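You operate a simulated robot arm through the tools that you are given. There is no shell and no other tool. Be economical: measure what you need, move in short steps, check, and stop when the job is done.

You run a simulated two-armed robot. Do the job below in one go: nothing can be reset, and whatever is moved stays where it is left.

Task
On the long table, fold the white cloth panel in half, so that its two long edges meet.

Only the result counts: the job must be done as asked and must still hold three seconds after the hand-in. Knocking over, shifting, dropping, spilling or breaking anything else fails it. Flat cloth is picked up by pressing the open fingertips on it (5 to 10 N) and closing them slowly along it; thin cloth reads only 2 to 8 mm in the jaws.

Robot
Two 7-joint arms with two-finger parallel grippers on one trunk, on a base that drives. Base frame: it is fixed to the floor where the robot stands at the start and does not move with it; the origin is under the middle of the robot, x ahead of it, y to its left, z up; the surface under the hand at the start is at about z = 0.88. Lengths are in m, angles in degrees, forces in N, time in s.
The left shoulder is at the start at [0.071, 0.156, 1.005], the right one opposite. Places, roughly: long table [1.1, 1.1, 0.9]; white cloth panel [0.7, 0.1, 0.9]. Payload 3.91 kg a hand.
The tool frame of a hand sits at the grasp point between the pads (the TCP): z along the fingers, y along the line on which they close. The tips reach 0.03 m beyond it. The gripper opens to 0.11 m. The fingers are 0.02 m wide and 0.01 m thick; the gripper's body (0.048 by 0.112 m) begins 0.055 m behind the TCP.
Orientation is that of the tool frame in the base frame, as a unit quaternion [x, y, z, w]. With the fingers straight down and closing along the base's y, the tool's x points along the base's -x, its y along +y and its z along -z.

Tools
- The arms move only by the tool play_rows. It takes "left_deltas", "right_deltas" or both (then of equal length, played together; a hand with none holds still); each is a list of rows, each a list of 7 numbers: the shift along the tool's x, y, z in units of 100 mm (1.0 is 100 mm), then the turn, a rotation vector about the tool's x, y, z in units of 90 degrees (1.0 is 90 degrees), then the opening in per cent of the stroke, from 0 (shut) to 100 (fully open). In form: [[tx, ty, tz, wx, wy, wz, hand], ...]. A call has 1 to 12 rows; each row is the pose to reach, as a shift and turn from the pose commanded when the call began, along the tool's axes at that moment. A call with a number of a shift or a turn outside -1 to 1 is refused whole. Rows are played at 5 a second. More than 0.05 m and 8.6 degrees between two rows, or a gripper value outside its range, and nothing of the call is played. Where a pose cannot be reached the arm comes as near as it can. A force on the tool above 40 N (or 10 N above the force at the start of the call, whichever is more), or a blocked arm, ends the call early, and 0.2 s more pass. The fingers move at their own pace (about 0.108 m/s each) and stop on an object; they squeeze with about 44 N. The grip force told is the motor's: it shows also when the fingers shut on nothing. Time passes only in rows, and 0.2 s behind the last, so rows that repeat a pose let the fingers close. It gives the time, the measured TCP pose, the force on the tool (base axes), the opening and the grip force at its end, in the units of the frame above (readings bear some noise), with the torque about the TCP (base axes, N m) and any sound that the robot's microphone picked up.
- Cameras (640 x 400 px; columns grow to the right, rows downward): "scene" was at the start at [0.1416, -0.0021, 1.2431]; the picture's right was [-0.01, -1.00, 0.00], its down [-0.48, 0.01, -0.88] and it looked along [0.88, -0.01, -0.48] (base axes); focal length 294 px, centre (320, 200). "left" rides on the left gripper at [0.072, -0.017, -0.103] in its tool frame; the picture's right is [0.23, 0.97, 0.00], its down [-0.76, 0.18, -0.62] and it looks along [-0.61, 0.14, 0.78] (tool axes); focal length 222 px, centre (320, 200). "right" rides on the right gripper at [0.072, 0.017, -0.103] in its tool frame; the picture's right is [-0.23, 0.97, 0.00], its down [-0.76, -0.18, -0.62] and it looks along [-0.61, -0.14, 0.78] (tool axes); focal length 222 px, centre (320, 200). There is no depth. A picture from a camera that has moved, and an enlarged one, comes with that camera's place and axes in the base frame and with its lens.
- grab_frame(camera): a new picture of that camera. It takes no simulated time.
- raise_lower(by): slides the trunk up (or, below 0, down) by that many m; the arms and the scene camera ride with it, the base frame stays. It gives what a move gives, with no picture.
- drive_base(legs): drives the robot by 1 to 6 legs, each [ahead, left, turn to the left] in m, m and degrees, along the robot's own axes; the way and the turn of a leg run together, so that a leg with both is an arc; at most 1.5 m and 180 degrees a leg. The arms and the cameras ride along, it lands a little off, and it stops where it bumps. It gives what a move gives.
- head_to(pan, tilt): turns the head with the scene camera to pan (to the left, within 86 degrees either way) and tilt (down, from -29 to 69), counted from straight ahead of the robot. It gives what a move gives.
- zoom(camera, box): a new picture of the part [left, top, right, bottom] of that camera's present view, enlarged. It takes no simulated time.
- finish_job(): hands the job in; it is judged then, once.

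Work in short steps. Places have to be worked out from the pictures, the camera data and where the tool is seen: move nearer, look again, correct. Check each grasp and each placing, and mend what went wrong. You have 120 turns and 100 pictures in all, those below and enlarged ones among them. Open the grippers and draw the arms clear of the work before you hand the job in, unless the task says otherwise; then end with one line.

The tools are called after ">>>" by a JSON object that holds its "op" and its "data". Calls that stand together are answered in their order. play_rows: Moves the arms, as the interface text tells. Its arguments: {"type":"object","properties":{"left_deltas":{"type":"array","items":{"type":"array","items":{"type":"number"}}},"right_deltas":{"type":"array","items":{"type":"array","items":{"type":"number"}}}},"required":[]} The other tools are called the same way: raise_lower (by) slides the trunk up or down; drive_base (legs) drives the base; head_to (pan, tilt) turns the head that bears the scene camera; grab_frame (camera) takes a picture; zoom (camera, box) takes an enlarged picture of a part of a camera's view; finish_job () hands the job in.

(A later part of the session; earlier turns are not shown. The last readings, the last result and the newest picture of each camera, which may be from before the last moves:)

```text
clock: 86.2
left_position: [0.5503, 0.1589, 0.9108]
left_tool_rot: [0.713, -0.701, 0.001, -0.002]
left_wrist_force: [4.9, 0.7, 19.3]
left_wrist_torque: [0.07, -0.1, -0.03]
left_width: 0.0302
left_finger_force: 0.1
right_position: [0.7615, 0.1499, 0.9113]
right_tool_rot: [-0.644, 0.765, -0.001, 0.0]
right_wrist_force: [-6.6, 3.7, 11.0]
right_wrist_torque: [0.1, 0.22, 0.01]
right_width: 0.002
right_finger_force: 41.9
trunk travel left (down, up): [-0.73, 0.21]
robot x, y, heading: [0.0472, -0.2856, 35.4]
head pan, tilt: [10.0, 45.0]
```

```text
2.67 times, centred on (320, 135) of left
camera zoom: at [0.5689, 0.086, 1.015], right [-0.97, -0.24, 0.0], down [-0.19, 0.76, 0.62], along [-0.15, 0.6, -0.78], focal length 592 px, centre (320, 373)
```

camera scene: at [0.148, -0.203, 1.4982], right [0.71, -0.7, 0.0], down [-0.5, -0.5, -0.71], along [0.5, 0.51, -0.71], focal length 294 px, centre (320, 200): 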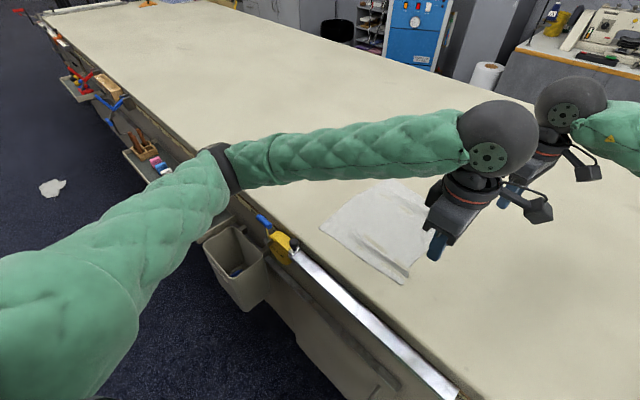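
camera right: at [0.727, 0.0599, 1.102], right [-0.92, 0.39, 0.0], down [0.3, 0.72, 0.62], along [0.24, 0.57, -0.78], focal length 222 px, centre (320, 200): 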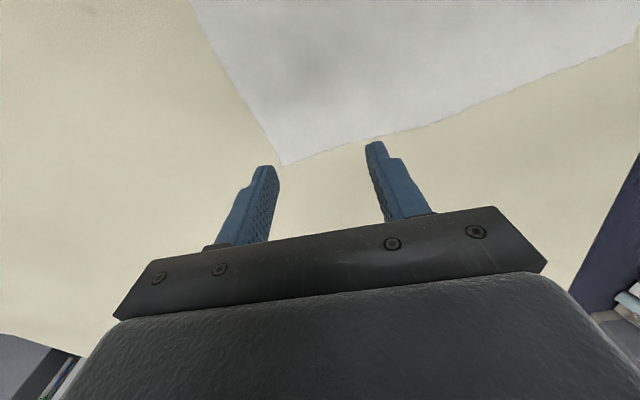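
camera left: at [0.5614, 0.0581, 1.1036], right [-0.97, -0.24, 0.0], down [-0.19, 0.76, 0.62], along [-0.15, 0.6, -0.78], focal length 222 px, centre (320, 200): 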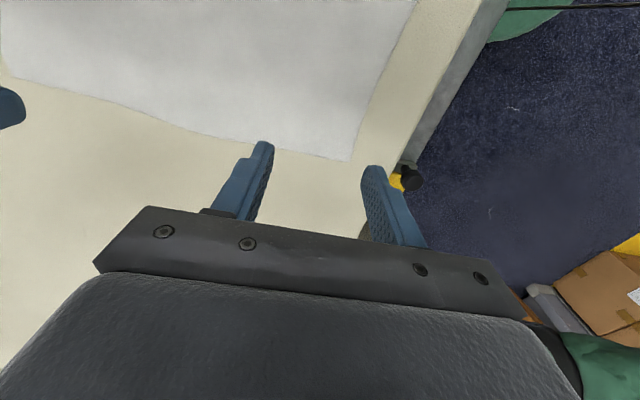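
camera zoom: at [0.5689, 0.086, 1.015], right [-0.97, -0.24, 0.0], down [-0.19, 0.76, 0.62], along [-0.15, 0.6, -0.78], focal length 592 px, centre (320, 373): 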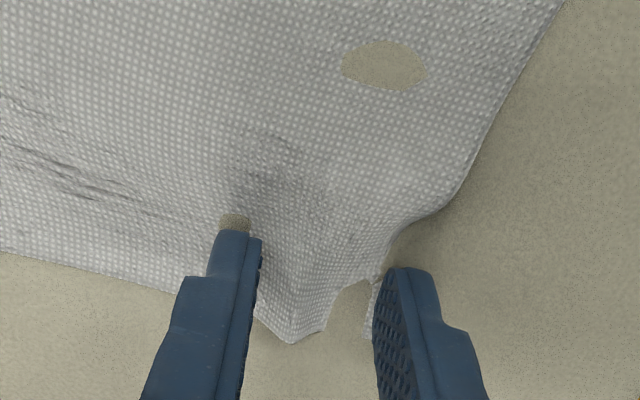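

A ridge is rising between the left fingers as well. I'll close fully.

>>> {"op": "play_rows", "data": {"left_deltas": [[0, 0, -0.003, 0, 0, 0, 25], [0, 0, -0.003, 0, 0, 0, 22], [0, 0, -0.003, 0, 0, 0, 19], [0, 0, -0.003, 0, 0, 0, 16], [0, 0, -0.003, 0, 0, 0, 13], [0, 0, -0.003, 0, 0, 0, 10], [0, 0, -0.003, 0, 0, 0, 7], [0, 0, -0.003, 0, 0, 0, 4], [0, 0, -0.003, 0, 0, 0, 0], [0, 0, -0.003, 0, 0, 0, 0]]}}

>>> {"op": "zoom", "data": {"camera": "left", "box": [200, 60, 440, 210]}}

```text
clock: 88.3
left_position: [0.5509, 0.1581, 0.9115]
left_tool_rot: [0.713, -0.701, 0.002, -0.002]
left_wrist_force: [-1.5, -0.8, 27.7]
left_wrist_torque: [-0.01, 0.05, -0.01]
left_width: 0.0
left_finger_force: 37.9
right_position: [0.7631, 0.149, 0.9106]
right_tool_rot: [-0.644, 0.765, -0.002, 0.0]
right_wrist_force: [-3.5, 2.3, 4.3]
right_wrist_torque: [0.1, 0.13, -0.01]
right_width: 0.0016
right_finger_force: 41.9
trunk travel left (down, up): [-0.73, 0.21]
robot x, y, heading: [0.0519, -0.2845, 35.5]
head pan, tilt: [10.0, 45.0]
```

```text
2.67 times, centred on (320, 135) of left
camera zoom: at [0.5683, 0.0861, 1.0154], right [-0.97, -0.24, 0.0], down [-0.19, 0.76, 0.62], along [-0.15, 0.6, -0.78], focal length 592 px, centre (320, 373)
```

zoom: 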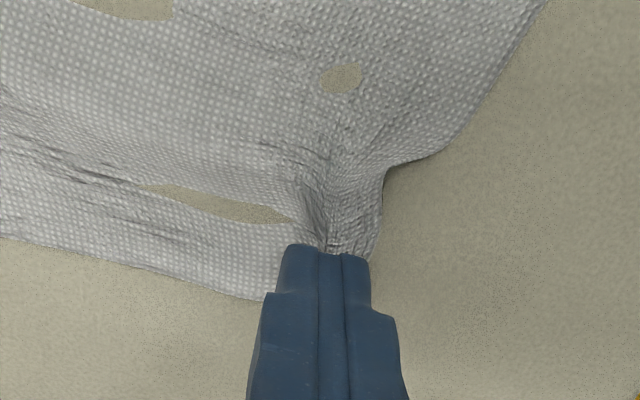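

The left jaws shut empty, having pressed too hard. I'll ease off, reopen while lightly touching to re-spread the cloth, and inspect.

>>> {"op": "play_rows", "data": {"left_deltas": [[0, 0, -0.014, 0, 0, 0, 0], [0, 0, -0.014, 0, 0, 0, 6], [0, 0, -0.014, 0, 0, 0, 12], [0, 0, -0.014, 0, 0, 0, 20], [0, 0, -0.014, 0, 0, 0, 28], [0, 0, -0.014, 0, 0, 0, 36], [0, 0, -0.014, 0, 0, 0, 44], [0, 0, -0.014, 0, 0, 0, 52], [0, 0, -0.014, 0, 0, 0, 60], [0, 0, -0.06, 0, 0, 0, 60]]}}

>>> {"op": "zoom", "data": {"camera": "left", "box": [160, 20, 480, 230]}}

```text
clock: 90.5
left_position: [0.5504, 0.1571, 0.9167]
left_tool_rot: [0.713, -0.701, 0.001, 0.0]
left_wrist_force: [-0.3, -0.4, 1.0]
left_wrist_torque: [-0.01, -0.01, -0.02]
left_width: 0.0659
left_finger_force: 0.0
right_position: [0.7622, 0.1492, 0.9109]
right_tool_rot: [-0.644, 0.765, -0.001, 0.001]
right_wrist_force: [-3.5, -4.4, 16.3]
right_wrist_torque: [-0.12, 0.11, 0.03]
right_width: 0.0017
right_finger_force: 41.1
trunk travel left (down, up): [-0.73, 0.21]
robot x, y, heading: [0.0538, -0.2854, 35.2]
head pan, tilt: [10.0, 45.0]
```

```text
1.90 times, centred on (320, 125) of left
camera zoom: at [0.5689, 0.0854, 1.0205], right [-0.97, -0.24, 0.0], down [-0.19, 0.76, 0.62], along [-0.15, 0.6, -0.78], focal length 423 px, centre (320, 343)
```

zoom: 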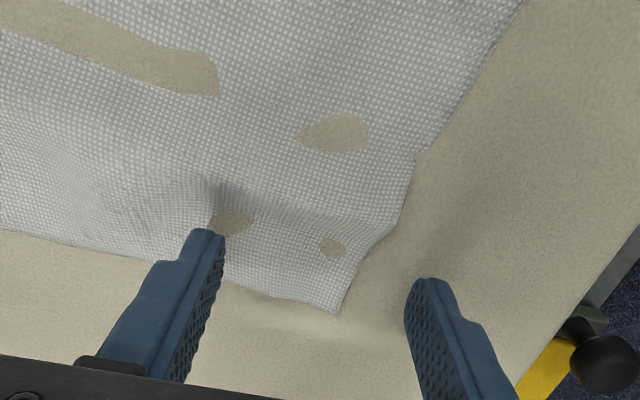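

The near corner now lies at x≈0.538, so I'll shift the left hand 36 mm inward and press again.

>>> {"op": "play_rows", "data": {"left_deltas": [[0, -0.1, -0.05, 0, 0, 0, 55], [-0.03, -0.36, -0.05, 0, 0, 0, 55], [-0.03, -0.36, 0.0, 0, 0, 0, 55], [-0.03, -0.36, 0.04, 0, 0, 0, 55], [-0.03, -0.36, 0.055, 0, 0, 0, 55], [-0.03, -0.36, 0.055, 0, 0, 0, 55]]}}

>>> {"op": "zoom", "data": {"camera": "left", "box": [160, 20, 480, 230]}}

```text
clock: 92.0
left_position: [0.5865, 0.1622, 0.9114]
left_tool_rot: [0.714, -0.701, 0.0, -0.002]
left_wrist_force: [0.8, -0.5, 0.0]
left_wrist_torque: [0.02, 0.01, 0.02]
left_width: 0.0605
left_finger_force: 0.0
right_position: [0.7629, 0.1499, 0.9116]
right_tool_rot: [-0.644, 0.765, -0.001, 0.001]
right_wrist_force: [-1.4, -3.4, 17.4]
right_wrist_torque: [-0.12, 0.1, 0.01]
right_width: 0.0017
right_finger_force: 42.0
trunk travel left (down, up): [-0.73, 0.21]
robot x, y, heading: [0.0477, -0.2888, 35.3]
head pan, tilt: [10.0, 45.0]
```

```text
1.90 times, centred on (320, 125) of left
camera zoom: at [0.6046, 0.089, 1.0154], right [-0.97, -0.24, 0.0], down [-0.19, 0.76, 0.62], along [-0.15, 0.6, -0.78], focal length 423 px, centre (320, 343)
```

zoom: 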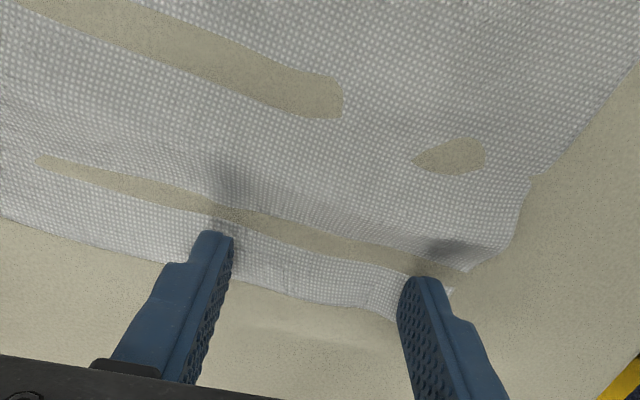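

Placement is good. I'll press about 1 mm.

>>> {"op": "play_rows", "data": {"left_deltas": [[0, 0, 0.006, 0, 0, 0, 55], [0, 0, 0.011, 0, 0, 0, 55], [0, 0, 0.011, 0, 0, 0, 55]]}}

```text
clock: 92.8
left_position: [0.5853, 0.1614, 0.912]
left_tool_rot: [0.712, -0.702, 0.001, -0.001]
left_wrist_force: [1.3, -3.9, 14.3]
left_wrist_torque: [-0.16, 0.42, 0.13]
left_width: 0.0602
left_finger_force: 0.1
right_position: [0.7631, 0.1493, 0.9102]
right_tool_rot: [-0.644, 0.765, -0.001, 0.001]
right_wrist_force: [1.6, 1.9, 12.3]
right_wrist_torque: [0.04, -0.02, 0.01]
right_width: 0.002
right_finger_force: 41.6
trunk travel left (down, up): [-0.73, 0.21]
robot x, y, heading: [0.0509, -0.2846, 35.6]
head pan, tilt: [10.0, 45.0]
```

Only the outer finger is loaded. I'll level the left by a fraction of a degree.

>>> {"op": "play_rows", "data": {"left_deltas": [[0, 0, -0.01, -0.004, 0, 0, 55], [0, 0, 0, -0.004, 0, 0, 55], [0, 0, 0, -0.004, 0, 0, 55]]}}

```text
clock: 93.5
left_position: [0.5868, 0.1606, 0.911]
left_tool_rot: [0.714, -0.7, -0.001, 0.002]
left_wrist_force: [1.2, -1.0, 19.5]
left_wrist_torque: [-0.05, -0.6, -0.1]
left_width: 0.0603
left_finger_force: 0.0
right_position: [0.7617, 0.1501, 0.9111]
right_tool_rot: [-0.644, 0.765, 0.0, 0.001]
right_wrist_force: [2.0, 2.0, 11.6]
right_wrist_torque: [0.06, -0.03, 0.02]
right_width: 0.0019
right_finger_force: 41.7
trunk travel left (down, up): [-0.73, 0.21]
robot x, y, heading: [0.0521, -0.2871, 35.5]
head pan, tilt: [10.0, 45.0]
```

Overcorrected and a bit heavy. I'll halve the tilt and ease up.

>>> {"op": "play_rows", "data": {"left_deltas": [[0, 0, -0.01, 0.002, 0, 0, 55], [0, 0, -0.006, 0.002, 0, 0, 55], [0, 0, -0.006, 0.002, 0, 0, 55]]}}

```text
clock: 94.3
left_position: [0.5861, 0.1617, 0.9109]
left_tool_rot: [0.713, -0.701, -0.001, 0.001]
left_wrist_force: [4.0, 0.8, 11.7]
left_wrist_torque: [0.02, -0.33, 0.03]
left_width: 0.0611
left_finger_force: 0.2
right_position: [0.7631, 0.1499, 0.9109]
right_tool_rot: [-0.645, 0.764, -0.002, 0.001]
right_wrist_force: [0.1, 0.7, 15.9]
right_wrist_torque: [0.02, 0.0, 0.01]
right_width: 0.0018
right_finger_force: 42.0
trunk travel left (down, up): [-0.73, 0.21]
robot x, y, heading: [0.0546, -0.2867, 35.3]
head pan, tilt: [10.0, 45.0]
```

Still inner-biased, so I'll add a touch more tilt and begin closing slowly.

>>> {"op": "play_rows", "data": {"left_deltas": [[0, 0, -0.002, 0.0012, 0, 0, 55], [0, 0, -0.002, 0.0012, 0, 0, 53], [0, 0, -0.002, 0.0012, 0, 0, 51], [0, 0, -0.002, 0.0012, 0, 0, 49], [0, 0, -0.002, 0.0012, 0, 0, 47], [0, 0, -0.002, 0.0012, 0, 0, 45], [0, 0, -0.002, 0.0012, 0, 0, 43], [0, 0, -0.002, 0.0012, 0, 0, 41], [0, 0, -0.002, 0.0012, 0, 0, 39], [0, 0, -0.002, 0.0012, 0, 0, 37]]}}

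>>> {"op": "zoom", "data": {"camera": "left", "box": [160, 20, 480, 230]}}

```text
clock: 96.5
left_position: [0.5871, 0.1605, 0.9112]
left_tool_rot: [0.713, -0.701, 0.0, 0.0]
left_wrist_force: [1.2, 0.4, 8.9]
left_wrist_torque: [-0.01, 0.04, 0.02]
left_width: 0.0387
left_finger_force: 0.1
right_position: [0.7626, 0.15, 0.9108]
right_tool_rot: [-0.644, 0.765, -0.001, 0.0]
right_wrist_force: [1.1, -0.3, 16.7]
right_wrist_torque: [-0.03, -0.02, -0.03]
right_width: 0.0018
right_finger_force: 41.8
trunk travel left (down, up): [-0.73, 0.21]
robot x, y, heading: [0.047, -0.2858, 35.7]
head pan, tilt: [10.0, 45.0]
```

```text
1.90 times, centred on (320, 125) of left
camera zoom: at [0.6047, 0.089, 1.0151], right [-0.97, -0.24, 0.0], down [-0.19, 0.76, 0.62], along [-0.15, 0.6, -0.78], focal length 423 px, centre (320, 343)
```

zoom: 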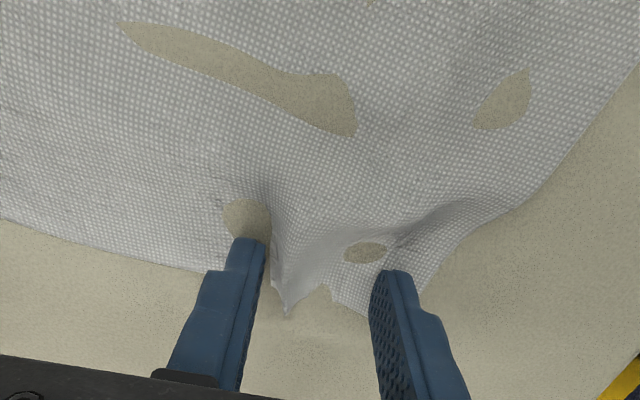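

A good ridge is forming at a balanced 9 N. I'll continue closing.

>>> {"op": "play_rows", "data": {"left_deltas": [[0, 0, 0, 0, 0, 0, 34], [0, 0, 0, 0, 0, 0, 31], [0, 0, 0, 0, 0, 0, 28], [0, 0, 0, 0, 0, 0, 25], [0, 0, 0, 0, 0, 0, 22], [0, 0, 0, 0, 0, 0, 18], [0, 0, 0, 0, 0, 0, 14], [0, 0, 0, 0, 0, 0, 10], [0, 0, 0, 0, 0, 0, 6], [0, 0, 0, 0, 0, 0, 2], [0, 0, 0, 0, 0, 0, 0], [0, 0, 0, 0, 0, 0, 0]]}}

>>> {"op": "zoom", "data": {"camera": "left", "box": [160, 20, 480, 230]}}

```text
clock: 99.2
left_position: [0.5869, 0.1603, 0.9118]
left_tool_rot: [0.713, -0.701, 0.001, -0.001]
left_wrist_force: [-0.8, 1.1, 17.7]
left_wrist_torque: [-0.03, -0.03, -0.06]
left_width: 0.0013
left_finger_force: 41.2
right_position: [0.763, 0.1489, 0.9097]
right_tool_rot: [-0.644, 0.765, -0.001, 0.0]
right_wrist_force: [3.4, 1.0, 10.8]
right_wrist_torque: [0.03, -0.05, 0.0]
right_width: 0.002
right_finger_force: 42.1
trunk travel left (down, up): [-0.73, 0.21]
robot x, y, heading: [0.0504, -0.2872, 35.2]
head pan, tilt: [10.0, 45.0]
```

```text
1.90 times, centred on (320, 125) of left
camera zoom: at [0.6044, 0.089, 1.0155], right [-0.97, -0.24, 0.0], down [-0.19, 0.76, 0.62], along [-0.15, 0.6, -0.78], focal length 423 px, centre (320, 343)
```

zoom: 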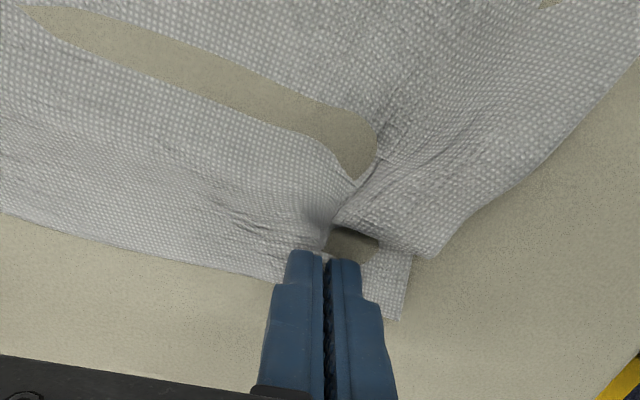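

Both hands hold now (1.3 mm and 2.0 mm). I'll lift along the arc toward −y while tilting the tips outward, so the edge turns over naturally.

>>> {"op": "play_rows", "data": {"left_deltas": [[0.05, 0, -0.2, 0, -0.045, 0, 0], [0.15, 0, -0.4, 0, -0.1, 0, 0], [0.24, 0, -0.5, 0, -0.167, 0, 0], [0.4, 0, -0.65, 0, -0.245, 0, 0], [0.58, 0, -0.8, 0, -0.322, 0, 0], [0.75, 0, -0.9, 0, -0.389, 0, 0]], "right_deltas": [[0.05, -0.009, -0.2, 0, -0.045, 0, 0], [0.148, -0.026, -0.4, 0, -0.1, 0, 0], [0.236, -0.042, -0.5, 0, -0.167, 0, 0], [0.394, -0.07, -0.65, 0, -0.245, 0, 0], [0.571, -0.1, -0.8, 0, -0.322, 0, 0], [0.739, -0.13, -0.9, 0, -0.389, 0, 0]]}}

>>> {"op": "zoom", "data": {"camera": "scene", "box": [260, 120, 500, 290]}}

```text
clock: 100.5
left_position: [0.5885, 0.0856, 1.0012]
left_tool_rot: [0.68, -0.668, -0.216, -0.212]
left_wrist_force: [0.3, -0.5, -0.7]
left_wrist_torque: [0.03, -0.02, 0.0]
left_width: 0.0014
left_finger_force: 41.6
right_position: [0.7627, 0.0744, 1.0005]
right_tool_rot: [-0.615, 0.729, 0.195, 0.23]
right_wrist_force: [1.3, -0.6, 0.0]
right_wrist_torque: [0.01, -0.01, 0.01]
right_width: 0.0019
right_finger_force: 41.9
trunk travel left (down, up): [-0.73, 0.21]
robot x, y, heading: [0.0539, -0.2857, 35.5]
head pan, tilt: [10.0, 45.0]
```

```text
2.35 times, centred on (380, 205) of scene
camera zoom: at [0.1496, -0.2028, 1.4981], right [0.71, -0.7, 0.0], down [-0.5, -0.5, -0.71], along [0.49, 0.51, -0.71], focal length 692 px, centre (179, 188)
```

zoom: 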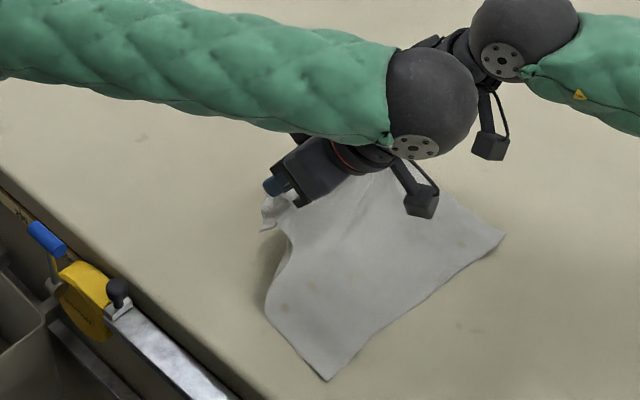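

It is turning over cleanly. The bottom edge now runs from about (0.50,−0.056) to (0.80,−0.086), and I'll aim for that line as I continue over with more tilt.

>>> {"op": "play_rows", "data": {"left_deltas": [[0.164, 0, -0.115, 0, -0.07, 0, 0], [0.32, 0, -0.22, 0, -0.14, 0, 0], [0.46, 0, -0.31, 0, -0.222, 0, 0], [0.65, 0, -0.39, 0, -0.25, 0, 0], [0.835, 0, -0.46, 0, -0.278, 0, 0]], "right_deltas": [[0.162, -0.035, -0.113, 0, -0.07, 0, 0], [0.315, -0.07, -0.217, 0, -0.14, 0, 0], [0.453, -0.097, -0.305, 0, -0.222, 0, 0], [0.64, -0.13, -0.384, 0, -0.25, 0, 0], [0.823, -0.165, -0.453, 0, -0.278, 0, 0]]}}

>>> {"op": "zoom", "data": {"camera": "scene", "box": [260, 120, 500, 290]}}

```text
clock: 101.8
left_position: [0.5913, -0.0092, 0.9898]
left_tool_rot: [0.617, -0.606, -0.358, -0.351]
left_wrist_force: [-0.6, -0.6, -0.1]
left_wrist_torque: [0.04, -0.05, 0.01]
left_width: 0.0013
left_finger_force: 41.0
right_position: [0.7642, -0.0222, 0.9906]
right_tool_rot: [-0.557, 0.662, 0.323, 0.383]
right_wrist_force: [0.4, 0.2, 0.3]
right_wrist_torque: [-0.02, -0.01, 0.02]
right_width: 0.0018
right_finger_force: 41.7
trunk travel left (down, up): [-0.73, 0.21]
robot x, y, heading: [0.0494, -0.2841, 35.8]
head pan, tilt: [10.0, 45.0]
```

```text
2.35 times, centred on (380, 205) of scene
camera zoom: at [0.1493, -0.2021, 1.4982], right [0.71, -0.7, 0.0], down [-0.5, -0.5, -0.71], along [0.5, 0.51, -0.71], focal length 692 px, centre (179, 188)
```

zoom: 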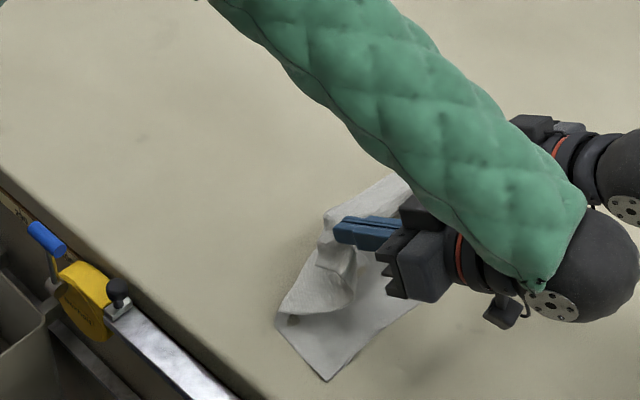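

The fold is rolling over well. I'll continue the arc down toward the target edge line.

>>> {"op": "play_rows", "data": {"left_deltas": [[0.143, 0, -0.148, 0, -0.01, 0, 0], [0.373, 0, -0.246, 0, -0.02, 0, 0], [0.585, 0, -0.274, 0, -0.02, 0, 0], [0.75, 0, -0.24, 0, -0.02, 0, 0]], "right_deltas": [[0.142, -0.035, -0.146, 0, -0.01, 0, 0], [0.37, -0.07, -0.242, 0, -0.02, 0, 0], [0.58, -0.092, -0.27, 0, -0.02, 0, 0], [0.745, -0.1, -0.236, 0, -0.02, 0, 0]]}}

>>> {"op": "zoom", "data": {"camera": "scene", "box": [260, 120, 500, 290]}}

```text
clock: 102.8
left_position: [0.5919, -0.0682, 0.9369]
left_tool_rot: [0.612, -0.601, -0.366, -0.36]
left_wrist_force: [-0.5, -0.3, 0.5]
left_wrist_torque: [0.0, -0.03, -0.02]
left_width: 0.0013
left_finger_force: 41.2
right_position: [0.7655, -0.0784, 0.9379]
right_tool_rot: [-0.553, 0.656, 0.332, 0.392]
right_wrist_force: [0.3, 0.2, 0.9]
right_wrist_torque: [0.0, 0.01, 0.0]
right_width: 0.0016
right_finger_force: 41.4
trunk travel left (down, up): [-0.73, 0.21]
robot x, y, heading: [0.0531, -0.2842, 35.5]
head pan, tilt: [10.0, 45.0]
```

```text
2.35 times, centred on (380, 205) of scene
camera zoom: at [0.1499, -0.2011, 1.4982], right [0.71, -0.7, 0.0], down [-0.5, -0.5, -0.71], along [0.5, 0.5, -0.71], focal length 692 px, centre (179, 188)
```

zoom: 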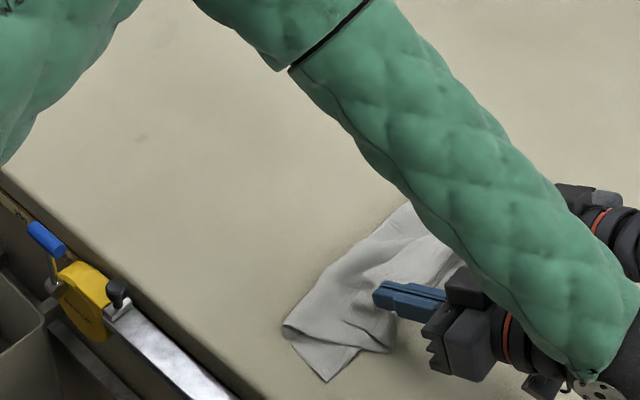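

The edge is over the bottom edge. I'll lower it slightly with less tilt, open a little, and back the fingers out toward −y.

>>> {"op": "play_rows", "data": {"left_deltas": [[0.05, 0, 0.04, 0, 0.07, 0, 0], [0.09, 0, 0.08, 0, 0.133, 0, 0], [0.09, 0, 0.08, 0, 0.133, 0, 0], [0.09, 0, 0.08, 0, 0.133, 0, 12], [0.09, 0, 0.08, 0, 0.133, 0, 18], [0.09, 0, 0.08, 0, 0.133, 0, 18], [0.08, 0, -0.15, 0, 0.133, 0, 18], [0.06, 0, -0.4, 0, 0.133, 0, 18], [0.0, 0, -0.7, 0, 0.133, 0, 18]], "right_deltas": [[0.05, 0, 0.04, 0, 0.07, 0, 0], [0.09, 0, 0.08, 0, 0.133, 0, 0], [0.09, 0, 0.08, 0, 0.133, 0, 0], [0.09, 0, 0.08, 0, 0.133, 0, 12], [0.09, 0, 0.08, 0, 0.133, 0, 18], [0.09, 0, 0.08, 0, 0.133, 0, 18], [0.08, 0, -0.15, 0, 0.133, 0, 18], [0.06, 0, -0.4, 0, 0.133, 0, 18], [0.0, 0, -0.7, 0, 0.133, 0, 18]]}}

>>> {"op": "grab_frame", "data": {"camera": "scene"}}

```text
clock: 104.8
left_position: [0.5925, -0.1291, 0.9716]
left_tool_rot: [0.647, -0.635, -0.301, -0.295]
left_wrist_force: [0.9, 0.0, 0.1]
left_wrist_torque: [-0.02, -0.04, -0.05]
left_width: 0.0199
left_finger_force: 0.0
right_position: [0.7524, -0.1387, 0.9706]
right_tool_rot: [-0.584, 0.693, 0.272, 0.323]
right_wrist_force: [0.4, 0.2, -0.6]
right_wrist_torque: [0.0, 0.0, -0.02]
right_width: 0.0197
right_finger_force: 0.1
trunk travel left (down, up): [-0.73, 0.21]
robot x, y, heading: [0.0471, -0.2867, 35.4]
head pan, tilt: [10.0, 45.0]
```

```text
12 pictures are left
camera scene: at [0.1479, -0.202, 1.4982], right [0.71, -0.7, 0.0], down [-0.5, -0.5, -0.71], along [0.5, 0.51, -0.71], focal length 294 px, centre (320, 200)
```

scene: 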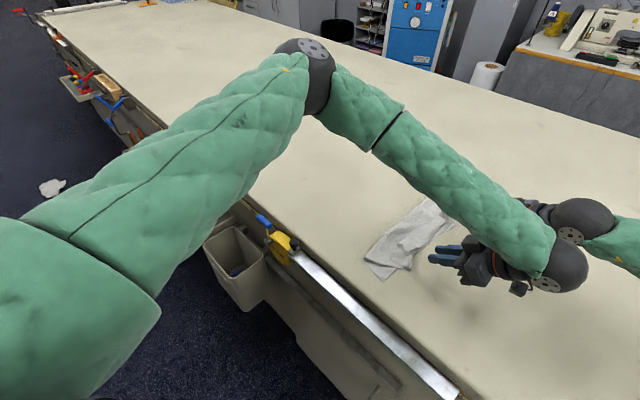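

Released. I'll raise and untilt both hands and swing the left arm aside for a clear look.

>>> {"op": "play_rows", "data": {"left_deltas": [[-0.1, 0, -0.12, 0, 0.08, 0, 18], [-0.2, 0, -0.24, 0, 0.16, 0, 18], [-0.3, 0, -0.36, 0, 0.24, 0, 18], [-0.4, 0, -0.5, 0, 0.32, 0, 18], [-0.5, 0, -0.62, 0, 0.4, 0, 10], [-0.58, 0, -0.72, 0, 0.48, 0, 0], [-0.64, 0, -0.8, 0, 0.555, 0, 0]], "right_deltas": [[-0.1, 0, -0.12, 0, 0.08, 0, 18], [-0.2, 0, -0.24, 0, 0.16, 0, 18], [-0.3, 0, -0.36, 0, 0.24, 0, 18], [-0.4, 0, -0.5, 0, 0.32, 0, 18], [-0.5, 0, -0.62, 0, 0.4, 0, 10], [-0.58, 0, -0.72, 0, 0.48, 0, 0], [-0.64, 0, -0.8, 0, 0.555, 0, 0]]}}

>>> {"op": "play_rows", "data": {"left_deltas": [[-0.3, 0.3, -0.2, 0, 0, 0, 0], [-0.6, 0.6, -0.4, 0, 0, 0, 0], [-0.9, 0.9, -0.5, 0, 0, 0, 0]]}}

>>> {"op": "play_rows", "data": {"left_deltas": [[-0.3, 0.2, 0, 0, 0, 0, 0], [-0.6, 0.4, 0, 0, 0, 0, 0], [-0.9, 0.5, 0, 0, 0, 0, 0]]}}

>>> {"op": "zoom", "data": {"camera": "scene", "box": [300, 150, 540, 310]}}

```text
clock: 106.3
left_position: [0.592, -0.1487, 1.0708]
left_tool_rot: [0.713, -0.701, 0.001, 0.004]
left_wrist_force: [-0.9, -0.9, 0.4]
left_wrist_torque: [0.0, -0.01, -0.03]
left_width: 0.0
left_finger_force: 37.8
right_position: [0.7502, -0.1587, 1.0708]
right_tool_rot: [-0.644, 0.765, -0.002, -0.002]
right_wrist_force: [-0.1, -0.6, -0.2]
right_wrist_torque: [0.01, 0.01, -0.04]
right_width: 0.0
right_finger_force: 37.8
trunk travel left (down, up): [-0.73, 0.21]
robot x, y, heading: [0.0515, -0.2917, 35.5]
head pan, tilt: [10.0, 45.0]
```

```text
clock: 107.2
left_position: [0.4999, -0.0592, 1.1204]
left_tool_rot: [0.713, -0.701, 0.002, 0.001]
left_wrist_force: [-1.0, 0.2, -0.2]
left_wrist_torque: [0.0, 0.0, 0.0]
left_width: 0.0
left_finger_force: 37.6
right_position: [0.7504, -0.1588, 1.0717]
right_tool_rot: [-0.644, 0.765, -0.002, -0.002]
right_wrist_force: [0.0, -0.2, 0.9]
right_wrist_torque: [-0.01, -0.04, -0.01]
right_width: 0.0
right_finger_force: 37.9
trunk travel left (down, up): [-0.73, 0.21]
robot x, y, heading: [0.0517, -0.2871, 35.3]
head pan, tilt: [10.0, 45.0]
```

```text
clock: 108.0
left_position: [0.4501, 0.0323, 1.121]
left_tool_rot: [0.712, -0.702, 0.001, 0.0]
left_wrist_force: [-0.2, 0.1, -0.3]
left_wrist_torque: [-0.07, -0.01, 0.02]
left_width: 0.0
left_finger_force: 37.2
right_position: [0.7509, -0.1582, 1.0709]
right_tool_rot: [-0.644, 0.765, -0.001, 0.0]
right_wrist_force: [0.3, 0.9, -0.6]
right_wrist_torque: [-0.01, -0.02, 0.01]
right_width: 0.0
right_finger_force: 37.4
trunk travel left (down, up): [-0.73, 0.21]
robot x, y, heading: [0.0513, -0.2895, 35.3]
head pan, tilt: [10.0, 45.0]
```

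```text
2.50 times, centred on (420, 230) of scene
camera zoom: at [0.1487, -0.1996, 1.4981], right [0.71, -0.7, 0.0], down [-0.5, -0.5, -0.71], along [0.5, 0.5, -0.71], focal length 735 px, centre (70, 125)
```

zoom: 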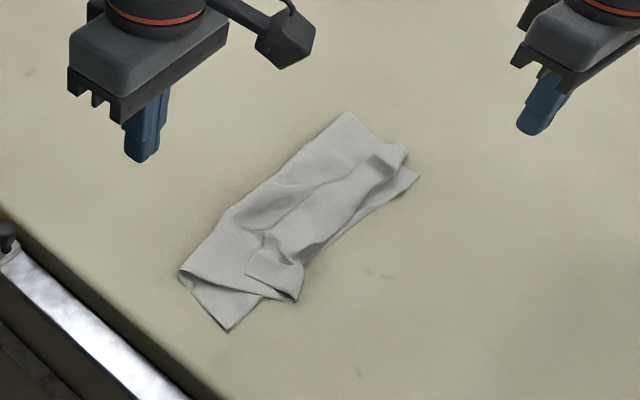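

The cloth is folded, but the top edge strip is flipped back as a hem and the fold line sits at y≈0.02, so the top layer has slack. First I'll unroll the hem by sweeping the fingertips from +y to −y over the top layer, starting with positioning.

>>> {"op": "play_rows", "data": {"left_deltas": [[0.1, -0.4, 0.2, 0, 0, 0, 30], [0.2, -0.8, 0.4, 0, 0, 0, 40], [0.3, -1.0, 0.6, 0, 0, 0, 40]], "right_deltas": [[-0.4, 0, 0, 0, 0, 0, 30], [-0.8, 0.05, 0, 0, 0, 0, 40], [-1.0, 0.09, 0, 0, 0, 0, 40]]}}

>>> {"op": "play_rows", "data": {"left_deltas": [[0, -0.3, 0.4, 0, 0, 0, 40], [0, -0.5, 0.8, 0, 0, 0, 40], [0, -0.5, 1.0, 0, 0, 0, 40], [0, -0.5, 1.0, 0, 0, 0, 40]], "right_deltas": [[-0.4, 0.03, 0, 0, 0, 0, 40], [-0.6, 0.05, 0.4, 0, 0, 0, 40], [-0.6, 0.05, 0.8, 0, 0, 0, 40], [-0.6, 0.05, 1.0, 0, 0, 0, 40]]}}

```text
clock: 108.8
left_position: [0.5522, 0.0024, 1.0623]
left_tool_rot: [0.714, -0.701, 0.0, 0.001]
left_wrist_force: [0.0, -0.5, -0.1]
left_wrist_torque: [0.0, 0.0, 0.03]
left_width: 0.0439
left_finger_force: 0.1
right_position: [0.758, -0.0578, 1.0711]
right_tool_rot: [-0.644, 0.765, -0.001, -0.001]
right_wrist_force: [0.0, 0.0, 0.2]
right_wrist_torque: [0.02, -0.01, -0.01]
right_width: 0.0439
right_finger_force: 0.0
trunk travel left (down, up): [-0.73, 0.21]
robot x, y, heading: [0.0471, -0.2887, 35.4]
head pan, tilt: [10.0, 45.0]
```

```text
clock: 109.8
left_position: [0.6032, 0.0031, 0.9577]
left_tool_rot: [0.714, -0.7, 0.0, 0.002]
left_wrist_force: [0.4, -0.5, 0.2]
left_wrist_torque: [-0.03, 0.0, 0.0]
left_width: 0.0439
left_finger_force: 0.0
right_position: [0.7629, 0.0025, 0.9719]
right_tool_rot: [-0.645, 0.764, -0.001, -0.002]
right_wrist_force: [-0.4, 0.5, -0.5]
right_wrist_torque: [0.02, 0.03, 0.0]
right_width: 0.044
right_finger_force: 0.1
trunk travel left (down, up): [-0.73, 0.21]
robot x, y, heading: [0.0553, -0.2868, 35.3]
head pan, tilt: [10.0, 45.0]
```

Now I'll lower to skim the top layer and sweep toward −y.

>>> {"op": "play_rows", "data": {"left_deltas": [[0, 0, 0.25, 0, 0, 0, 40], [0, 0, 0.36, 0, 0, 0, 40], [0.2, 0, 0.37, 0, 0, 0, 40], [0.4, 0, 0.37, 0, 0, 0, 40], [0.6, 0, 0.37, 0, 0, 0, 40], [0.8, 0, 0.35, 0, 0, 0, 40], [1.0, 0, 0.33, 0, 0, 0, 40]], "right_deltas": [[0, 0, 0.35, 0, 0, 0, 40], [0, 0, 0.5, 0, 0, 0, 40], [0.2, -0.035, 0.51, 0, 0, 0, 40], [0.4, -0.07, 0.51, 0, 0, 0, 40], [0.6, -0.1, 0.51, 0, 0, 0, 40], [0.8, -0.14, 0.49, 0, 0, 0, 40], [1.0, -0.17, 0.47, 0, 0, 0, 40]]}}

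>>> {"op": "zoom", "data": {"camera": "scene", "box": [300, 150, 540, 310]}}

```text
clock: 111.3
left_position: [0.602, -0.0972, 0.9267]
left_tool_rot: [0.714, -0.7, 0.0, 0.0]
left_wrist_force: [-0.1, -0.3, 0.7]
left_wrist_torque: [0.01, -0.01, -0.01]
left_width: 0.0441
left_finger_force: 0.1
right_position: [0.7636, -0.1009, 0.9241]
right_tool_rot: [-0.645, 0.764, -0.001, 0.0]
right_wrist_force: [-0.1, 0.4, -0.4]
right_wrist_torque: [0.01, 0.0, 0.02]
right_width: 0.0442
right_finger_force: 0.0
trunk travel left (down, up): [-0.73, 0.21]
robot x, y, heading: [0.0473, -0.2863, 35.5]
head pan, tilt: [10.0, 45.0]
```

```text
2.50 times, centred on (420, 230) of scene
camera zoom: at [0.1489, -0.2012, 1.4982], right [0.71, -0.7, 0.0], down [-0.5, -0.5, -0.71], along [0.5, 0.5, -0.71], focal length 735 px, centre (70, 125)
```

zoom: 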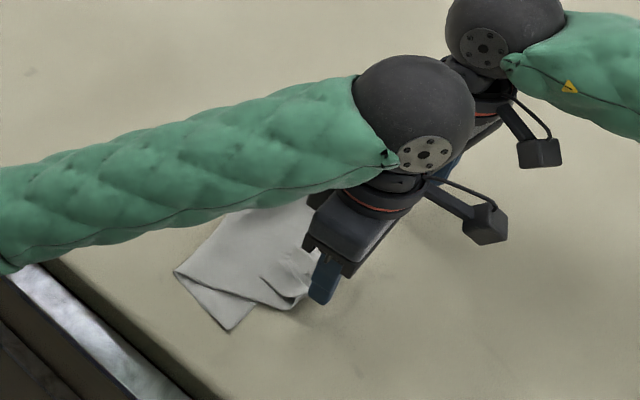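

I'll carry the sweep 6 cm further, then lift and look.

>>> {"op": "play_rows", "data": {"left_deltas": [[0.2, 0, 0.05, 0, 0, 0, 40], [0.4, 0, 0.05, 0, 0, 0, 40], [0.6, 0, 0.03, 0, 0, 0, 40], [0.8, 0, -0.2, 0, 0, 0, 40], [0.9, 0, -0.6, 0, 0, 0, 40], [0.9, 0, -1.0, 0, 0, 0, 40]], "right_deltas": [[0.2, -0.035, 0.05, 0, 0, 0, 40], [0.4, -0.07, 0.05, 0, 0, 0, 40], [0.6, -0.1, 0.03, 0, 0, 0, 40], [0.8, -0.14, -0.2, 0, 0, 0, 40], [0.9, -0.15, -0.6, 0, 0, 0, 40], [0.9, -0.15, -1.0, 0, 0, 0, 40]]}}

>>> {"op": "play_rows", "data": {"left_deltas": [[-0.3, 0.3, -0.2, 0, 0, 0, 40], [-0.6, 0.6, -0.4, 0, 0, 0, 40], [-0.9, 0.9, -0.5, 0, 0, 0, 40]]}}

>>> {"op": "play_rows", "data": {"left_deltas": [[-0.3, 0.2, -0.1, 0, 0, 0, 40], [-0.6, 0.4, -0.2, 0, 0, 0, 40], [-0.9, 0.6, -0.2, 0, 0, 0, 40]]}}

>>> {"op": "zoom", "data": {"camera": "scene", "box": [320, 160, 520, 300]}}

```text
clock: 112.8
left_position: [0.6052, -0.1879, 1.0286]
left_tool_rot: [0.713, -0.701, 0.001, 0.001]
left_wrist_force: [-0.4, -0.3, 0.6]
left_wrist_torque: [-0.01, -0.04, 0.01]
left_width: 0.0442
left_finger_force: 0.0
right_position: [0.7631, -0.1897, 1.025]
right_tool_rot: [-0.643, 0.766, -0.002, -0.001]
right_wrist_force: [-0.3, -0.6, -0.4]
right_wrist_torque: [0.0, 0.01, -0.01]
right_width: 0.0438
right_finger_force: 0.0
trunk travel left (down, up): [-0.73, 0.21]
robot x, y, heading: [0.0505, -0.2894, 35.5]
head pan, tilt: [10.0, 45.0]
```

```text
clock: 113.5
left_position: [0.5148, -0.0996, 1.0775]
left_tool_rot: [0.713, -0.701, 0.001, 0.001]
left_wrist_force: [-0.4, 0.5, 0.4]
left_wrist_torque: [-0.03, -0.06, -0.03]
left_width: 0.044
left_finger_force: 0.1
right_position: [0.7629, -0.1894, 1.0259]
right_tool_rot: [-0.644, 0.765, -0.002, -0.001]
right_wrist_force: [-0.2, -0.1, 0.1]
right_wrist_torque: [0.02, -0.03, 0.01]
right_width: 0.0438
right_finger_force: 0.0
trunk travel left (down, up): [-0.73, 0.21]
robot x, y, heading: [0.0488, -0.2857, 35.3]
head pan, tilt: [10.0, 45.0]
```

```text
clock: 114.3
left_position: [0.4498, -0.008, 1.0974]
left_tool_rot: [0.713, -0.702, 0.002, 0.001]
left_wrist_force: [0.1, -0.3, -0.6]
left_wrist_torque: [0.01, -0.03, 0.02]
left_width: 0.0438
left_finger_force: 0.0
right_position: [0.7635, -0.1899, 1.0245]
right_tool_rot: [-0.645, 0.764, -0.002, -0.001]
right_wrist_force: [-0.6, 0.5, 0.8]
right_wrist_torque: [-0.02, -0.03, 0.02]
right_width: 0.044
right_finger_force: 0.1
trunk travel left (down, up): [-0.73, 0.21]
robot x, y, heading: [0.0504, -0.2849, 35.5]
head pan, tilt: [10.0, 45.0]
```

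```text
2.86 times, centred on (420, 230) of scene
camera zoom: at [0.148, -0.199, 1.4981], right [0.71, -0.7, 0.0], down [-0.5, -0.5, -0.71], along [0.5, 0.5, -0.71], focal length 840 px, centre (34, 114)
```

zoom: 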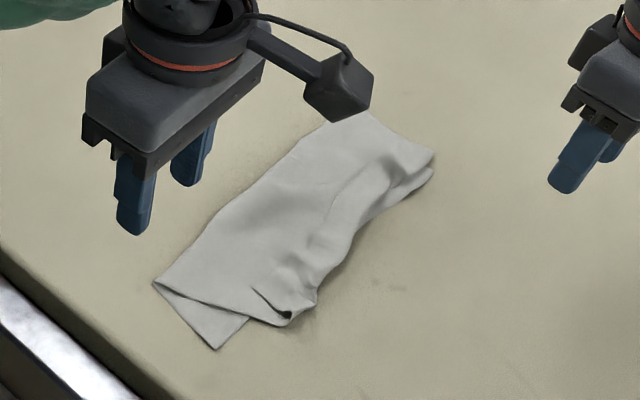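

Flatter now. I'll use the right hand's camera to see where the top free edge actually lies.

>>> {"op": "zoom", "data": {"camera": "right", "box": [280, 20, 600, 220]}}

```text
2.00 times, centred on (440, 120) of right
camera zoom: at [0.7329, -0.2579, 1.1278], right [-0.92, 0.39, 0.0], down [0.3, 0.72, 0.62], along [0.24, 0.57, -0.78], focal length 444 px, centre (80, 360)
```

zoom: 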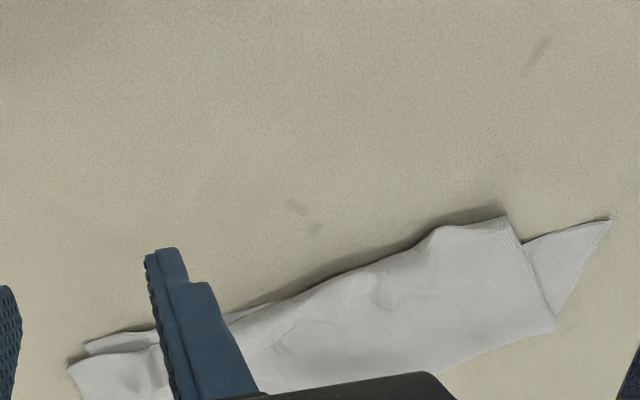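

The top layer lies over the bottom, with about 4 cm of its edge still turned back on top as a hem. I'll hover both hands over that hem to see its free edge and pinch it there.

>>> {"op": "play_rows", "data": {"left_deltas": [[0.2, -0.4, 0.1, 0, 0, 0, 45], [0.4, -0.8, 0.2, 0, 0, 0, 45], [0.5, -1.0, 0.5, 0, 0, 0, 45]], "right_deltas": [[-0.4, 0.1, 0, 0, 0, 0, 45], [-0.8, 0.25, 0, 0, 0, 0, 45], [-1.0, 0.35, 0.3, 0, 0, 0, 45]]}}

>>> {"op": "play_rows", "data": {"left_deltas": [[0.04, -0.3, 0.3, 0, 0, 0, 45], [0.04, -0.5, 0.6, 0, 0, 0, 45], [0.04, -0.5, 0.9, 0, 0, 0, 45]], "right_deltas": [[-0.16, 0, 0.3, 0, 0, 0, 45], [-0.16, 0, 0.5, 0, 0, 0, 45], [-0.16, 0, 0.6, 0, 0, 0, 45]]}}

>>> {"op": "zoom", "data": {"camera": "left", "box": [140, 20, 500, 230]}}

>>> {"op": "zoom", "data": {"camera": "right", "box": [140, 20, 500, 230]}}

```text
clock: 115.2
left_position: [0.5509, -0.0575, 1.0468]
left_tool_rot: [0.714, -0.701, 0.001, 0.0]
left_wrist_force: [-0.6, 0.6, -0.2]
left_wrist_torque: [-0.05, 0.05, 0.02]
left_width: 0.0496
left_finger_force: 0.1
right_position: [0.7443, -0.0876, 0.9922]
right_tool_rot: [-0.645, 0.765, -0.001, -0.001]
right_wrist_force: [-0.4, 0.0, -0.5]
right_wrist_torque: [-0.02, 0.01, 0.03]
right_width: 0.0493
right_finger_force: 0.1
trunk travel left (down, up): [-0.73, 0.21]
robot x, y, heading: [0.0514, -0.2884, 35.3]
head pan, tilt: [10.0, 45.0]
```

```text
clock: 116.0
left_position: [0.6012, -0.0598, 0.9587]
left_tool_rot: [0.713, -0.701, 0.001, 0.0]
left_wrist_force: [-0.5, 0.2, -0.2]
left_wrist_torque: [-0.01, 0.02, 0.0]
left_width: 0.0497
left_finger_force: 0.0
right_position: [0.748, -0.0702, 0.9336]
right_tool_rot: [-0.644, 0.765, -0.002, -0.002]
right_wrist_force: [-0.3, 0.2, 0.7]
right_wrist_torque: [0.03, 0.0, 0.05]
right_width: 0.0496
right_finger_force: 0.0
trunk travel left (down, up): [-0.73, 0.21]
robot x, y, heading: [0.0531, -0.2826, 35.5]
head pan, tilt: [10.0, 45.0]
```

```text
1.78 times, centred on (320, 125) of left
camera zoom: at [0.619, -0.1324, 1.0627], right [-0.97, -0.24, 0.0], down [-0.19, 0.76, 0.62], along [-0.15, 0.6, -0.78], focal length 395 px, centre (320, 333)
```

zoom: 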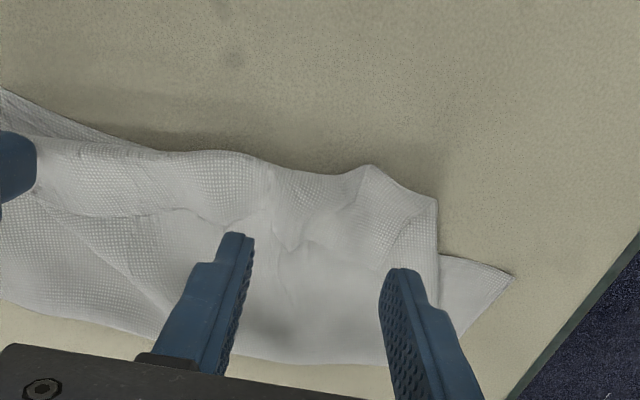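

```text
1.78 times, centred on (320, 125) of right
camera zoom: at [0.7177, -0.1391, 1.0366], right [-0.92, 0.39, 0.0], down [0.3, 0.72, 0.62], along [0.24, 0.57, -0.78], focal length 395 px, centre (320, 333)
```

zoom: 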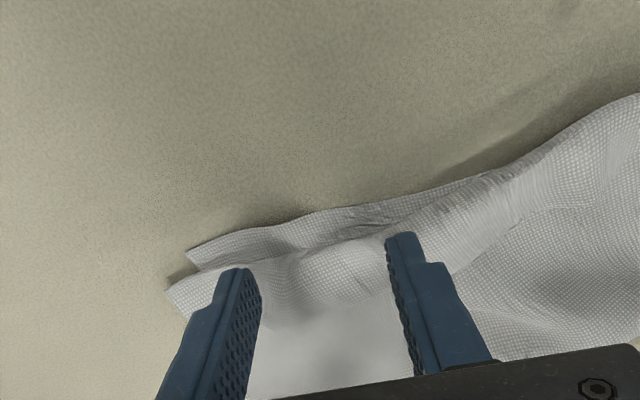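

The far end's edges already meet within about 1 cm, and the remaining trouble is the hem and skew at the near half. I'll pin the far end with the right hand and press the left onto the hem to pinch it.

>>> {"op": "play_rows", "data": {"left_deltas": [[0.08, -0.24, 0, 0, 0, 0, 50], [0.08, -0.24, 0.2, 0, 0, 0, 50], [0.08, -0.24, 0.35, 0, 0, 0, 50], [0.08, -0.24, 0.4, 0, 0, 0, 50], [0.08, -0.24, 0.43, 0, 0, 0, 50]], "right_deltas": [[-0.08, -0.17, 0, 0, 0, 0, 45], [-0.08, -0.17, 0.1, 0, 0, 0, 45], [-0.08, -0.17, 0.15, 0, 0, 0, 45], [-0.08, -0.17, 0.18, 0, 0, 0, 45], [-0.08, -0.17, 0.2, 0, 0, 0, 45]]}}

```text
clock: 117.2
left_position: [0.6256, -0.0678, 0.9144]
left_tool_rot: [0.714, -0.7, 0.0, 0.0]
left_wrist_force: [0.0, 0.1, -0.5]
left_wrist_torque: [-0.05, 0.02, -0.01]
left_width: 0.0551
left_finger_force: 0.0
right_position: [0.7656, -0.0667, 0.9148]
right_tool_rot: [-0.644, 0.765, 0.0, -0.001]
right_wrist_force: [-0.7, -0.7, 0.4]
right_wrist_torque: [0.04, 0.02, 0.01]
right_width: 0.0497
right_finger_force: 0.1
trunk travel left (down, up): [-0.73, 0.21]
robot x, y, heading: [0.0454, -0.2858, 35.7]
head pan, tilt: [10.0, 45.0]
```

Not yet in firm contact, so I'll press both about 2.5 mm more.

>>> {"op": "play_rows", "data": {"left_deltas": [[0, 0, 0.01, 0, 0, 0, 50], [0, 0, 0.02, 0, 0, 0, 50], [0, 0, 0.027, 0, 0, 0, 50], [0, 0, 0.027, 0, 0, 0, 50]], "right_deltas": [[0, 0, 0.01, 0, 0, 0, 45], [0, 0, 0.02, 0, 0, 0, 45], [0, 0, 0.028, 0, 0, 0, 45], [0, 0, 0.028, 0, 0, 0, 45]]}}

```text
clock: 118.2
left_position: [0.6252, -0.0683, 0.9126]
left_tool_rot: [0.713, -0.701, 0.001, 0.001]
left_wrist_force: [0.7, 0.4, 1.7]
left_wrist_torque: [0.02, -0.04, 0.0]
left_width: 0.0552
left_finger_force: 0.3
right_position: [0.7657, -0.0656, 0.9128]
right_tool_rot: [-0.644, 0.765, -0.001, 0.0]
right_wrist_force: [3.4, -0.2, 10.7]
right_wrist_torque: [0.09, 0.07, -0.03]
right_width: 0.0492
right_finger_force: 0.0
trunk travel left (down, up): [-0.73, 0.21]
robot x, y, heading: [0.0544, -0.2868, 35.7]
head pan, tilt: [10.0, 45.0]
```

The right pins at 11 N. I'll press the left slightly more and close it slowly.

>>> {"op": "play_rows", "data": {"left_deltas": [[0, 0, 0.007, 0, 0, 0, 50], [0, 0, 0.007, 0, 0, 0, 47], [0, 0, 0.007, 0, 0, 0, 44], [0, 0, 0.007, 0, 0, 0, 41], [0, 0, 0.007, 0, 0, 0, 38], [0, 0, 0.007, 0, 0, 0, 35], [0, 0, 0.007, 0, 0, 0, 32], [0, 0, 0.007, 0, 0, 0, 29], [0, 0, 0.007, 0, 0, 0, 26], [0, 0, 0.007, 0, 0, 0, 23], [0, 0, 0.007, 0, 0, 0, 20], [0, 0, 0.007, 0, 0, 0, 17]]}}

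>>> {"op": "play_rows", "data": {"left_deltas": [[0, 0, 0, 0, 0, 0, 14], [0, 0, 0, 0, 0, 0, 11], [0, 0, 0, 0, 0, 0, 8], [0, 0, 0, 0, 0, 0, 4], [0, 0, 0, 0, 0, 0, 0], [0, 0, 0, 0, 0, 0, 0]]}}

>>> {"op": "zoom", "data": {"camera": "left", "box": [140, 20, 500, 230]}}

```text
clock: 120.8
left_position: [0.6249, -0.0691, 0.9115]
left_tool_rot: [0.714, -0.701, 0.001, 0.0]
left_wrist_force: [3.4, 1.0, 10.8]
left_wrist_torque: [0.1, -0.12, 0.01]
left_width: 0.019
left_finger_force: 0.3
right_position: [0.7648, -0.066, 0.913]
right_tool_rot: [-0.644, 0.765, -0.001, -0.001]
right_wrist_force: [-1.1, -0.7, 13.3]
right_wrist_torque: [0.09, 0.17, 0.1]
right_width: 0.0505
right_finger_force: 0.9
trunk travel left (down, up): [-0.73, 0.21]
robot x, y, heading: [0.0491, -0.2851, 35.5]
head pan, tilt: [10.0, 45.0]
```

```text
clock: 122.2
left_position: [0.6254, -0.07, 0.9118]
left_tool_rot: [0.713, -0.701, 0.0, 0.001]
left_wrist_force: [5.1, 1.6, 11.8]
left_wrist_torque: [0.1, -0.2, 0.01]
left_width: 0.0027
left_finger_force: 42.8
right_position: [0.7655, -0.0671, 0.9128]
right_tool_rot: [-0.644, 0.765, -0.001, -0.001]
right_wrist_force: [-3.3, -1.5, 12.1]
right_wrist_torque: [0.06, 0.21, 0.04]
right_width: 0.0495
right_finger_force: 0.0
trunk travel left (down, up): [-0.73, 0.21]
robot x, y, heading: [0.0523, -0.2849, 35.3]
head pan, tilt: [10.0, 45.0]
```

```text
1.78 times, centred on (320, 125) of left
camera zoom: at [0.6429, -0.1416, 1.016], right [-0.97, -0.24, 0.0], down [-0.19, 0.76, 0.62], along [-0.15, 0.6, -0.78], focal length 395 px, centre (320, 333)
```

zoom: 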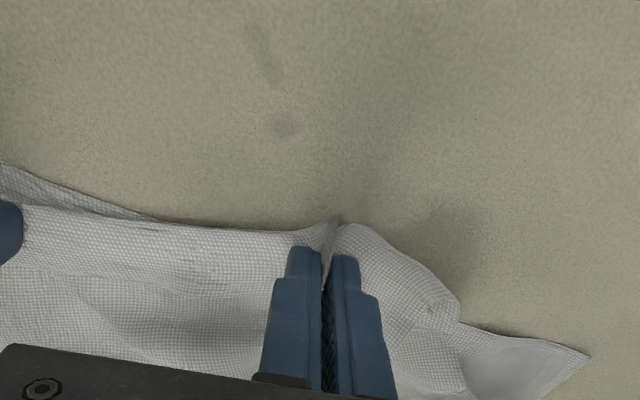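

The left has pinched 2.7 mm. I'll lift it a few cm with the right still pinning, and see what is held.

>>> {"op": "play_rows", "data": {"left_deltas": [[0, 0, -0.15, 0, 0, 0, 0], [0, 0.05, -0.3, 0, 0, 0, 0], [-0.1, 0.1, -0.5, 0, 0, 0, 0]]}}

>>> {"op": "zoom", "data": {"camera": "left", "box": [140, 0, 540, 230]}}

```text
clock: 123.0
left_position: [0.616, -0.0583, 0.9635]
left_tool_rot: [0.713, -0.701, 0.0, 0.001]
left_wrist_force: [11.7, -0.1, -5.8]
left_wrist_torque: [0.02, -0.36, -0.03]
left_width: 0.0026
left_finger_force: 42.8
right_position: [0.7654, -0.0663, 0.9125]
right_tool_rot: [-0.643, 0.766, -0.001, 0.0]
right_wrist_force: [-6.1, 1.2, 21.3]
right_wrist_torque: [0.19, 0.55, 0.04]
right_width: 0.0488
right_finger_force: 0.0
trunk travel left (down, up): [-0.73, 0.21]
robot x, y, heading: [0.0514, -0.2885, 35.7]
head pan, tilt: [10.0, 45.0]
```

```text
1.60 times, centred on (340, 115) of left
camera zoom: at [0.6343, -0.1314, 1.0669], right [-0.97, -0.24, 0.0], down [-0.19, 0.76, 0.62], along [-0.15, 0.6, -0.78], focal length 355 px, centre (288, 336)
```

zoom: 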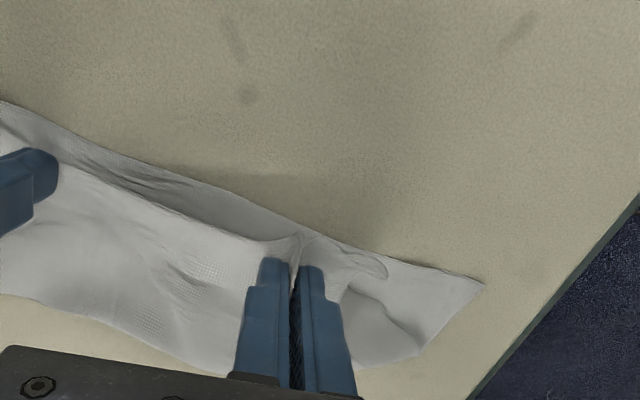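

The left holds only the top layer, and the bottom layer lies flat with its edge clear. I'll ease the tension and tilt the left tool as before so the edge strip stands up, placing it over the bottom edge.

>>> {"op": "play_rows", "data": {"left_deltas": [[0.0, -0.03, 0.0, 0, -0.09, 0, 0], [0.03, -0.06, 0.0, 0, -0.18, 0, 0], [0.06, -0.06, 0.05, 0, -0.27, 0, 0], [0.09, -0.06, 0.1, 0, -0.36, 0, 0], [0.11, -0.06, 0.15, 0, -0.45, 0, 0], [0.13, -0.06, 0.2, 0, -0.54, 0, 0], [0.134, -0.06, 0.25, 0, -0.62, 0, 0], [0.134, -0.06, 0.27, 0, -0.667, 0, 0]]}}

>>> {"op": "zoom", "data": {"camera": "scene", "box": [320, 160, 520, 300]}}

```text
clock: 124.8
left_position: [0.6211, -0.0724, 0.9349]
left_tool_rot: [0.619, -0.606, -0.357, -0.35]
left_wrist_force: [0.4, -1.0, 0.0]
left_wrist_torque: [0.01, -0.01, -0.05]
left_width: 0.0025
left_finger_force: 43.4
right_position: [0.7654, -0.0658, 0.9121]
right_tool_rot: [-0.644, 0.765, -0.001, -0.001]
right_wrist_force: [2.5, 4.2, 18.0]
right_wrist_torque: [0.22, 0.04, -0.03]
right_width: 0.0485
right_finger_force: 0.1
trunk travel left (down, up): [-0.73, 0.21]
robot x, y, heading: [0.0505, -0.2855, 35.3]
head pan, tilt: [10.0, 45.0]
```

```text
2.86 times, centred on (420, 230) of scene
camera zoom: at [0.1482, -0.2008, 1.4982], right [0.71, -0.7, 0.0], down [-0.5, -0.5, -0.71], along [0.5, 0.5, -0.71], focal length 840 px, centre (34, 114)
```

zoom: 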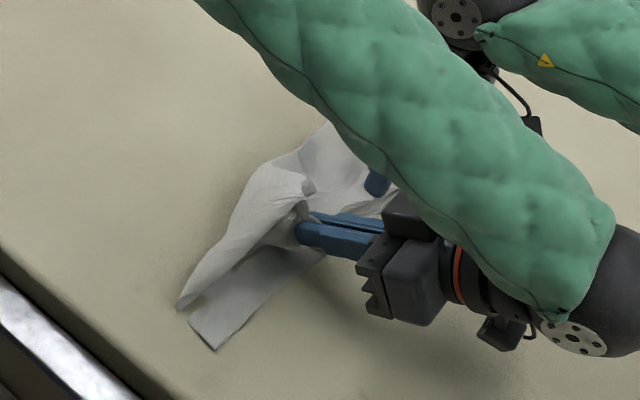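

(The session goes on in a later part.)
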